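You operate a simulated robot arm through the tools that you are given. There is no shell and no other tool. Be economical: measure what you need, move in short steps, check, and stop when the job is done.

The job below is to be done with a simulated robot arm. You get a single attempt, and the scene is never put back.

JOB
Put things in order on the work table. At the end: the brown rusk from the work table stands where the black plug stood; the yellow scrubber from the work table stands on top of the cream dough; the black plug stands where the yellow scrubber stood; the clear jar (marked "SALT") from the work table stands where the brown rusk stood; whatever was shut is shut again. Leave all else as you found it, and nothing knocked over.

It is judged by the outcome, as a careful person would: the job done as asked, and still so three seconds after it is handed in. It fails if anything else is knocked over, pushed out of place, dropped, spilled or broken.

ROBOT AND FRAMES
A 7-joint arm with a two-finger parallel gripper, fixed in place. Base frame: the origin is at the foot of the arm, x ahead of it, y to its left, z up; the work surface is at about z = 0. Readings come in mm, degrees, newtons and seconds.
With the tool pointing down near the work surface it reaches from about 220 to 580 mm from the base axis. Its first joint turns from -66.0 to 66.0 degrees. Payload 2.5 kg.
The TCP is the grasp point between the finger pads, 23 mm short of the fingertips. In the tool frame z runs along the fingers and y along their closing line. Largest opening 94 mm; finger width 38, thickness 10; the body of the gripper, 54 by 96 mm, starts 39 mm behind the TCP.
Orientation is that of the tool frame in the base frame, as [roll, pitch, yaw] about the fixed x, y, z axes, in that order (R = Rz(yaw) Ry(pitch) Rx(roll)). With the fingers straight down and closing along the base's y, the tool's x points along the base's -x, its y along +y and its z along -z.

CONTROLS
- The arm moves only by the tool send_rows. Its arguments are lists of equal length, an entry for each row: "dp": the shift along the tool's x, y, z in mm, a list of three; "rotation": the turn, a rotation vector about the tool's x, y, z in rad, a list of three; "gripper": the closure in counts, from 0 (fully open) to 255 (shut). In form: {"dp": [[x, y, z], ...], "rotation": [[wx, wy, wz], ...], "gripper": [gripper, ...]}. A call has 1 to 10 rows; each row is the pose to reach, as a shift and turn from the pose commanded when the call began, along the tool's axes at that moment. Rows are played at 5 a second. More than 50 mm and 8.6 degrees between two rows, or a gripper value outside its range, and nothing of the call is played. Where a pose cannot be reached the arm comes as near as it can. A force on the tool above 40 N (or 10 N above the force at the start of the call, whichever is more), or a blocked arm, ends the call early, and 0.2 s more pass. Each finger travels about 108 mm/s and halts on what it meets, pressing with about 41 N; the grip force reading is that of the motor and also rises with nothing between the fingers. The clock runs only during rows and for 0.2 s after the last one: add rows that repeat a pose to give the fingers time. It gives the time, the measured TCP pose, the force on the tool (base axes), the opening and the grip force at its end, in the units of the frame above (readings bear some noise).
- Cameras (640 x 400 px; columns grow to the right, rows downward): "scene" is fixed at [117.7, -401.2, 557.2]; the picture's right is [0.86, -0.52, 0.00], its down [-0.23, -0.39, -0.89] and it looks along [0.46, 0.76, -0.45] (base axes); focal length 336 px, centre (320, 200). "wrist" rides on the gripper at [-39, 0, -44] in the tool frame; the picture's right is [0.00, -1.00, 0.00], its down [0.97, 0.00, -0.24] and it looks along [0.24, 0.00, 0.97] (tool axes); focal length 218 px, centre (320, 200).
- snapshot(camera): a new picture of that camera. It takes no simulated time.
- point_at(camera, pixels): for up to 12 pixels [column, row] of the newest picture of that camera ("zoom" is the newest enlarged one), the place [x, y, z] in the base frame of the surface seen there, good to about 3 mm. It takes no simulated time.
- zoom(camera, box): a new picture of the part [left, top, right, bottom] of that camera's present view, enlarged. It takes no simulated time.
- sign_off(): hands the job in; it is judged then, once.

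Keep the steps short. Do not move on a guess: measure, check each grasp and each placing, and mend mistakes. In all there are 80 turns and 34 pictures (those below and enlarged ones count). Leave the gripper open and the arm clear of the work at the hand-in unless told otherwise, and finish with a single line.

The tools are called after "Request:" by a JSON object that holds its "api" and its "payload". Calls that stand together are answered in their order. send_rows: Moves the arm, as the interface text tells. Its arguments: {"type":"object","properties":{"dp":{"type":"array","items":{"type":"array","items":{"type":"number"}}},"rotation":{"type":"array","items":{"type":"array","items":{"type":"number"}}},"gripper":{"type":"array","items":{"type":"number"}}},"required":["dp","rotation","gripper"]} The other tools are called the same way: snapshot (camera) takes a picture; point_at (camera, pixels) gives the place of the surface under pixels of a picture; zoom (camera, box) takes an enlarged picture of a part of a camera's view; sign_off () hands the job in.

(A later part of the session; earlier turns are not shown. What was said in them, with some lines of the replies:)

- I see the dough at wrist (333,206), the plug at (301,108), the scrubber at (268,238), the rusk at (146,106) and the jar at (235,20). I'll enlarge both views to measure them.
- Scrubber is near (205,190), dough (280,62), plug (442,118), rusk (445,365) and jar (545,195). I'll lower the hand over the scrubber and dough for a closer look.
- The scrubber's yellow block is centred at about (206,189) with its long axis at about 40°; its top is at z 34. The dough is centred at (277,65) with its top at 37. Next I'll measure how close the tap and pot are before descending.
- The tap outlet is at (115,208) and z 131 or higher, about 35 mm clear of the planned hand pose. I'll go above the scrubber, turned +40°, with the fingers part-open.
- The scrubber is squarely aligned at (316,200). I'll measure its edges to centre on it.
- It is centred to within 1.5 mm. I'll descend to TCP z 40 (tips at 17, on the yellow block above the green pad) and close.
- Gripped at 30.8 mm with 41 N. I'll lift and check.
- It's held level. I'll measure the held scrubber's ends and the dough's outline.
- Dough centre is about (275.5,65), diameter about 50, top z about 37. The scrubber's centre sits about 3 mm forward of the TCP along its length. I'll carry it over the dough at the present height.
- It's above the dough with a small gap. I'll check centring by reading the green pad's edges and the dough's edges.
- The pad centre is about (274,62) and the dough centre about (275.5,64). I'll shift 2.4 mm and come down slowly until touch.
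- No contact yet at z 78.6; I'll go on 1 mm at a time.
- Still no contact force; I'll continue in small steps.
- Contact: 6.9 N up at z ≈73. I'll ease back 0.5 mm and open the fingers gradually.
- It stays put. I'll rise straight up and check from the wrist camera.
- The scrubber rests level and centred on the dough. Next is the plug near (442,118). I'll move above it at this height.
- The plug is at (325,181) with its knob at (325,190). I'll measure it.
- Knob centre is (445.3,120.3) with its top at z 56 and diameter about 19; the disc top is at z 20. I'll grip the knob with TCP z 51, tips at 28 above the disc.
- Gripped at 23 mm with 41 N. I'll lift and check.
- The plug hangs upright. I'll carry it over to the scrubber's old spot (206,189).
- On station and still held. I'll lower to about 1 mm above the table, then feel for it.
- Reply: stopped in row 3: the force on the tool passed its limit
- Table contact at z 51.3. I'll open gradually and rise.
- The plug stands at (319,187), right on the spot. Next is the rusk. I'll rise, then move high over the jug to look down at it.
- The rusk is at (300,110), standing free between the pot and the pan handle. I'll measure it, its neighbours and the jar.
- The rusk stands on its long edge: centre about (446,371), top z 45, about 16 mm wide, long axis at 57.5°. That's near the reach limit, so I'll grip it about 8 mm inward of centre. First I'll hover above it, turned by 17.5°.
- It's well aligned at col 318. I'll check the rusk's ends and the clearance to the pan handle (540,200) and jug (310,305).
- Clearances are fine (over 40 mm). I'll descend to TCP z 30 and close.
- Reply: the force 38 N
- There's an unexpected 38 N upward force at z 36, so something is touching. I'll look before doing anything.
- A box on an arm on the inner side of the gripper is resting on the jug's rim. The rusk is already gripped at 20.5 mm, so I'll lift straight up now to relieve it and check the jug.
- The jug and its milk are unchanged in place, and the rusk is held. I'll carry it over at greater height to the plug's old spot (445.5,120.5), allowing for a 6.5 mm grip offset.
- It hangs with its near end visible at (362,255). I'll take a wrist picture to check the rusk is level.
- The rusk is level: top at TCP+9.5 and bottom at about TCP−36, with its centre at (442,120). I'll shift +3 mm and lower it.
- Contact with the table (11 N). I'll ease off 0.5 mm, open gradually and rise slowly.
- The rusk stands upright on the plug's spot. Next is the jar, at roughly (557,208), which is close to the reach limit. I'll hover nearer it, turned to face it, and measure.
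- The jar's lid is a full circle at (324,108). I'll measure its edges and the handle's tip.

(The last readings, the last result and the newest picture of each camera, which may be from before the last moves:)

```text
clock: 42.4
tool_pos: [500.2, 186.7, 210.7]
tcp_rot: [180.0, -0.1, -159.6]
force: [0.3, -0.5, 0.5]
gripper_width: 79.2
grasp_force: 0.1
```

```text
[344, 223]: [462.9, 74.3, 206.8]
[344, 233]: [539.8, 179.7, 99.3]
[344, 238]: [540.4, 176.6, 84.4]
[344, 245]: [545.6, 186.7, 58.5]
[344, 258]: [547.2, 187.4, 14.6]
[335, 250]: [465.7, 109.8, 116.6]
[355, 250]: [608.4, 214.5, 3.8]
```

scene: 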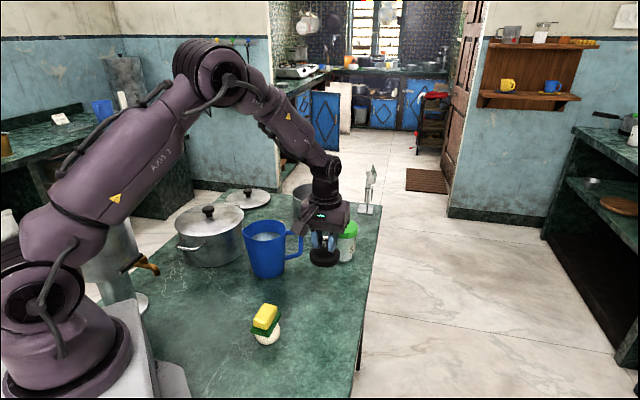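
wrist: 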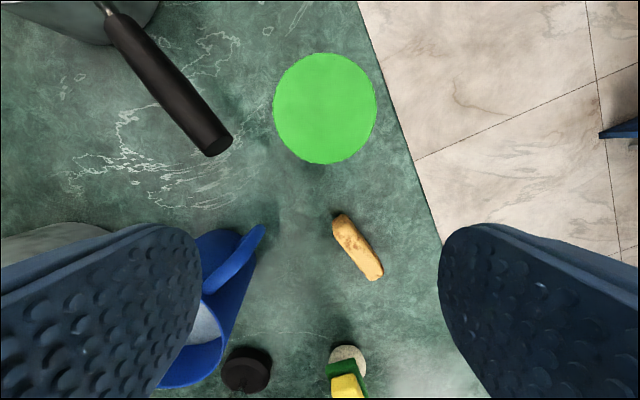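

Lid centre is (559,205.5), diameter 64, z 84–102.5; the radius is 595, just past the stated reach. Since the lid is wider than the jar body, the pads will hold at the lid. I'll hover at z 140 and see how far the arm reaches upright.

Request:
{"api": "send_rows", "payload": {"dp": [[-20, -3, 25], [-40, -3, 50], [-55, -3, 70], [-62, -3, 70], [-62, -3, 70]], "rotation": [[0, 0, 0], [0, 0, 0], [0, 0, 0], [0, 0, 0], [0, 0, 0]], "gripper": [20, 20, 20, 20, 20]}}

```text
clock: 43.6
tool_pos: [559.4, 206.4, 139.9]
tcp_rot: [-179.9, 0.0, -159.6]
force: [-0.6, 0.2, 0.1]
gripper_width: 86.5
grasp_force: 0.1
```

The arm reaches (559.4,206.4) upright. I'll descend to TCP z 90 with the fingers at 80 mm (about 15 mm clear of the pan handle), then close.

Request:
{"api": "send_rows", "payload": {"dp": [[0, 0, 0], [0, 0, 20], [0, 0, 38], [0, 0, 50], [0, 0, 50]], "rotation": [[0, 0, 0], [0, 0, 0], [0, 0, 0], [0, 0, 0], [0, 0, 0]], "gripper": [36, 36, 36, 36, 36]}}

```text
clock: 44.8
tool_pos: [560.5, 207.2, 89.5]
tcp_rot: [180.0, 0.0, -159.5]
force: [-0.1, 0.3, -0.1]
gripper_width: 80.8
grasp_force: 0.1
```

Request:
{"api": "send_rows", "payload": {"dp": [[0, 0, 0], [0, 0, 0], [0, 0, 0], [0, 0, 0]], "rotation": [[0, 0, 0], [0, 0, 0], [0, 0, 0], [0, 0, 0]], "gripper": [60, 90, 255, 255]}}

Request:
{"api": "send_rows", "payload": {"dp": [[0, 0, -4], [0, 0, -8], [0, 0, -12], [0, 0, -12]], "rotation": [[0, 0, 0], [0, 0, 0], [0, 0, 0], [0, 0, 0]], "gripper": [255, 255, 255, 255]}}

Request:
{"api": "zoom", "payload": {"camera": "scene", "box": [260, 170, 420, 290]}}

```text
clock: 45.8
tool_pos: [561.1, 207.3, 89.9]
tcp_rot: [179.9, 0.1, -159.4]
force: [-0.4, 0.7, 0.1]
gripper_width: 66.2
grasp_force: 41.1
```

```text
clock: 46.8
tool_pos: [560.8, 204.9, 100.7]
tcp_rot: [179.9, 0.0, -159.6]
force: [0.2, -1.6, -2.3]
gripper_width: 66.3
grasp_force: 40.5
```

```text
3.33 times, centred on (340, 230) of scene
```

zoom: 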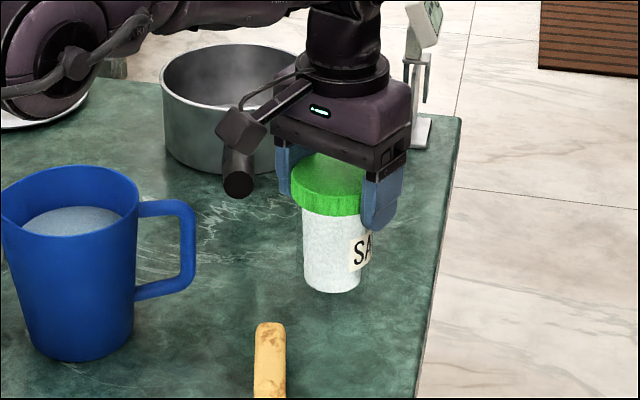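

The whole jar lifts together (about 230 g), lid on. I'll raise it and draw it inward so it travels high above the rusk, jug and handle.

Request:
{"api": "send_rows", "payload": {"dp": [[0, 0, -20], [0, 0, -48], [25, 0, -75], [55, 0, -100], [85, 0, -120], [110, 0, -140], [110, 0, -140]], "rotation": [[0, 0, 0], [0, 0, 0], [0, 0, 0], [0, 0, 0], [0, 0, 0], [0, 0, 0], [0, 0, 0]], "gripper": [255, 255, 255, 255, 255, 255, 255]}}

```text
clock: 48.4
tool_pos: [456.3, 168.0, 243.0]
tcp_rot: [-180.0, 0.1, -159.5]
force: [0.2, -0.5, -3.1]
gripper_width: 66.4
grasp_force: 40.7
```

Still held. I'll swing across to above the inner side of the rusk's old spot, turning +19.5°.

Request:
{"api": "send_rows", "payload": {"dp": [[3, 34, 0], [6, 68, 0], [9, 102, 0], [12, 136, 0], [14, 168.5, 0], [14, 168.5, 0]], "rotation": [[0, 0, -0.068], [0, 0, -0.136], [0, 0, -0.204], [0, 0, -0.272], [0, 0, -0.34], [0, 0, -0.34]], "gripper": [255, 255, 255, 255, 255, 255]}}

```text
clock: 49.8
tool_pos: [383.7, 321.3, 243.0]
tcp_rot: [180.0, 0.1, -139.8]
force: [0.4, -0.6, -2.3]
gripper_width: 65.9
grasp_force: 40.7
```

I'll move outward over the rusk's old spot (446,373) and come down to about 20 mm above the table.

Request:
{"api": "send_rows", "payload": {"dp": [[-30, 0, 0], [-60, -0.5, 15], [-83, -0.7, 40], [-83, -0.7, 75], [-83, -0.7, 105], [-83, -0.7, 130], [-83, -0.7, 130]], "rotation": [[0, 0, 0], [0, 0, 0], [0, 0, 0], [0, 0, 0], [0, 0, 0], [0, 0, 0], [0, 0, 0]], "gripper": [255, 255, 255, 255, 255, 255, 255]}}

Request:
{"api": "zoom", "payload": {"camera": "scene", "box": [180, 130, 380, 280]}}

```text
clock: 51.4
tool_pos: [448.8, 371.8, 112.2]
tcp_rot: [-180.0, 0.0, -140.0]
force: [0.0, 0.8, -3.1]
gripper_width: 66.3
grasp_force: 41.4
```

```text
2.67 times, centred on (280, 205) of scene
```

zoom: 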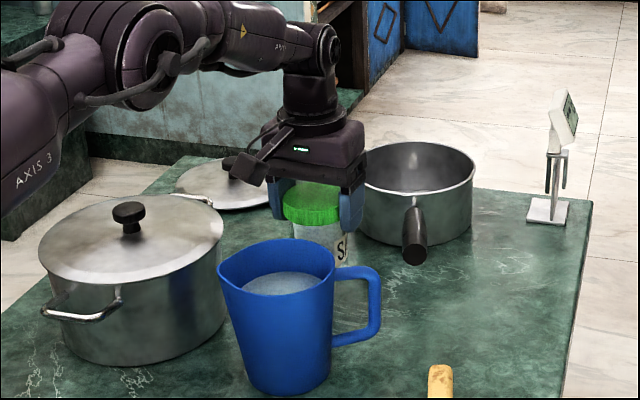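

Clear all around. I'll lower to just above the table, then feel.

Request:
{"api": "send_rows", "payload": {"dp": [[0, 0, 10], [0, 0, 18], [0, 0, 20.5], [0, 0, 20.5]], "rotation": [[0, 0, 0], [0, 0, 0], [0, 0, 0], [0, 0, 0]], "gripper": [255, 255, 255, 255]}}

Request:
{"api": "send_rows", "payload": {"dp": [[0, 0, 0.5], [0, 0, 1], [0, 0, 1]], "rotation": [[0, 0, 0], [0, 0, 0], [0, 0, 0]], "gripper": [255, 255, 255]}}

```text
clock: 52.4
tool_pos: [448.6, 372.6, 92.0]
tcp_rot: [-180.0, 0.0, -140.0]
force: [-0.3, -1.4, -1.9]
gripper_width: 66.0
grasp_force: 40.4
```

```text
clock: 53.2
tool_pos: [449.4, 373.7, 91.0]
tcp_rot: [180.0, 0.0, -140.0]
force: [-0.1, 0.1, -1.8]
gripper_width: 66.2
grasp_force: 41.4
```

Request:
{"api": "send_rows", "payload": {"dp": [[0, 0, 0.5], [0, 0, 0.8], [0, 0, 0.8]], "rotation": [[0, 0, 0], [0, 0, 0], [0, 0, 0]], "gripper": [255, 255, 255]}}

Request:
{"api": "send_rows", "payload": {"dp": [[0, 0, 0.4], [0, 0, 0.6], [0, 0, 0.6]], "rotation": [[0, 0, 0], [0, 0, 0], [0, 0, 0]], "gripper": [255, 255, 255]}}

```text
clock: 54.0
tool_pos: [450.1, 372.4, 90.1]
tcp_rot: [-179.9, 0.1, -140.0]
force: [-0.4, -0.7, 0.1]
gripper_width: 66.0
grasp_force: 41.5
```

```text
clock: 54.8
tool_pos: [448.3, 373.8, 89.0]
tcp_rot: [180.0, 0.1, -140.0]
force: [1.8, 0.6, 3.8]
gripper_width: 66.4
grasp_force: 40.8
```

The jar is on the table (force went from −2 to +3.8 N). I'll open gradually and rise straight up.

Request:
{"api": "send_rows", "payload": {"dp": [[0, 0, -0.3], [0, 0, -0.3], [0, 0, -0.3], [0, 0, -0.3], [0, 0, -0.3], [0, 0, -10], [0, 0, -30], [0, 0, -60], [0, 0, -90]], "rotation": [[0, 0, 0], [0, 0, 0], [0, 0, 0], [0, 0, 0], [0, 0, 0], [0, 0, 0], [0, 0, 0], [0, 0, 0], [0, 0, 0]], "gripper": [76, 70, 60, 48, 36, 36, 36, 36, 36]}}

Request:
{"api": "send_rows", "payload": {"dp": [[30, 0, -30], [65, 0, -60], [105, 0, -85], [105, 0, -85]], "rotation": [[0, 0, 0], [0, 0, 0], [0, 0, 0], [0, 0, 0]], "gripper": [36, 20, 0, 0]}}

Request:
{"api": "snapshot", "payload": {"camera": "wrist"}}

Request:
{"api": "snapshot", "payload": {"camera": "scene"}}

```text
clock: 56.8
tool_pos: [447.8, 372.1, 179.4]
tcp_rot: [-179.9, 0.0, -140.0]
force: [0.8, 0.0, -0.8]
gripper_width: 80.6
grasp_force: 0.1
```

```text
clock: 57.8
tool_pos: [368.9, 307.1, 265.7]
tcp_rot: [180.0, 0.1, -140.0]
force: [-0.9, -0.2, -0.3]
gripper_width: 94.0
grasp_force: 0.0
```

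```text
2 pictures are left
```

wrist: 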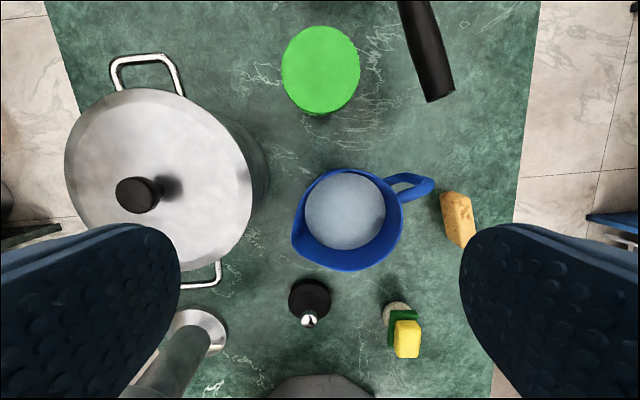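

```text
1 pictures are left
```

scene: 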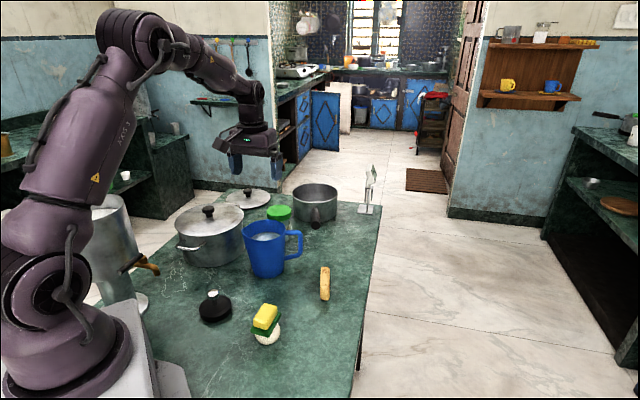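

Everything stands in place and the arm is clear. I'll do a last free check of the final positions.

Request:
{"api": "point_at", "payload": {"camera": "wrist", "pixels": [[321, 69], [284, 69], [358, 69], [321, 30], [321, 108], [407, 338], [309, 318]]}}

Request:
{"api": "point_at", "payload": {"camera": "scene", "pixels": [[264, 312], [324, 270], [325, 290], [213, 294], [300, 240], [265, 236]]}}

```text
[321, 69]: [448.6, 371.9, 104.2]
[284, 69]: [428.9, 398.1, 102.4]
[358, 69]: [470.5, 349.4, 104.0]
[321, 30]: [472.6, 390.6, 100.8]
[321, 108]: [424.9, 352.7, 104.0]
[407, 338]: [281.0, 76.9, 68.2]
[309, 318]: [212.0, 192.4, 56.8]
```

```text
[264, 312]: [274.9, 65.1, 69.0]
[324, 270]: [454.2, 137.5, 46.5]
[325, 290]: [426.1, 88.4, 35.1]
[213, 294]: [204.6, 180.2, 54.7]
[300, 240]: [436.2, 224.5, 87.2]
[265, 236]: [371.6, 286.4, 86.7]
```

The jar is at (448,373), the plug, rusk and scrubber are on their spots, and the jug reads the same position as at the start. I'm handing it in.

Request:
{"api": "sign_off", "payload": {}}

```text
The job is handed in.
```

The rusk, scrubber, plug and salt jar are each where you asked, with the jar's lid still on and nothing knocked over; the gripper's side box pressed on the jug's rim once (38 N), but the jug did not move or spill.
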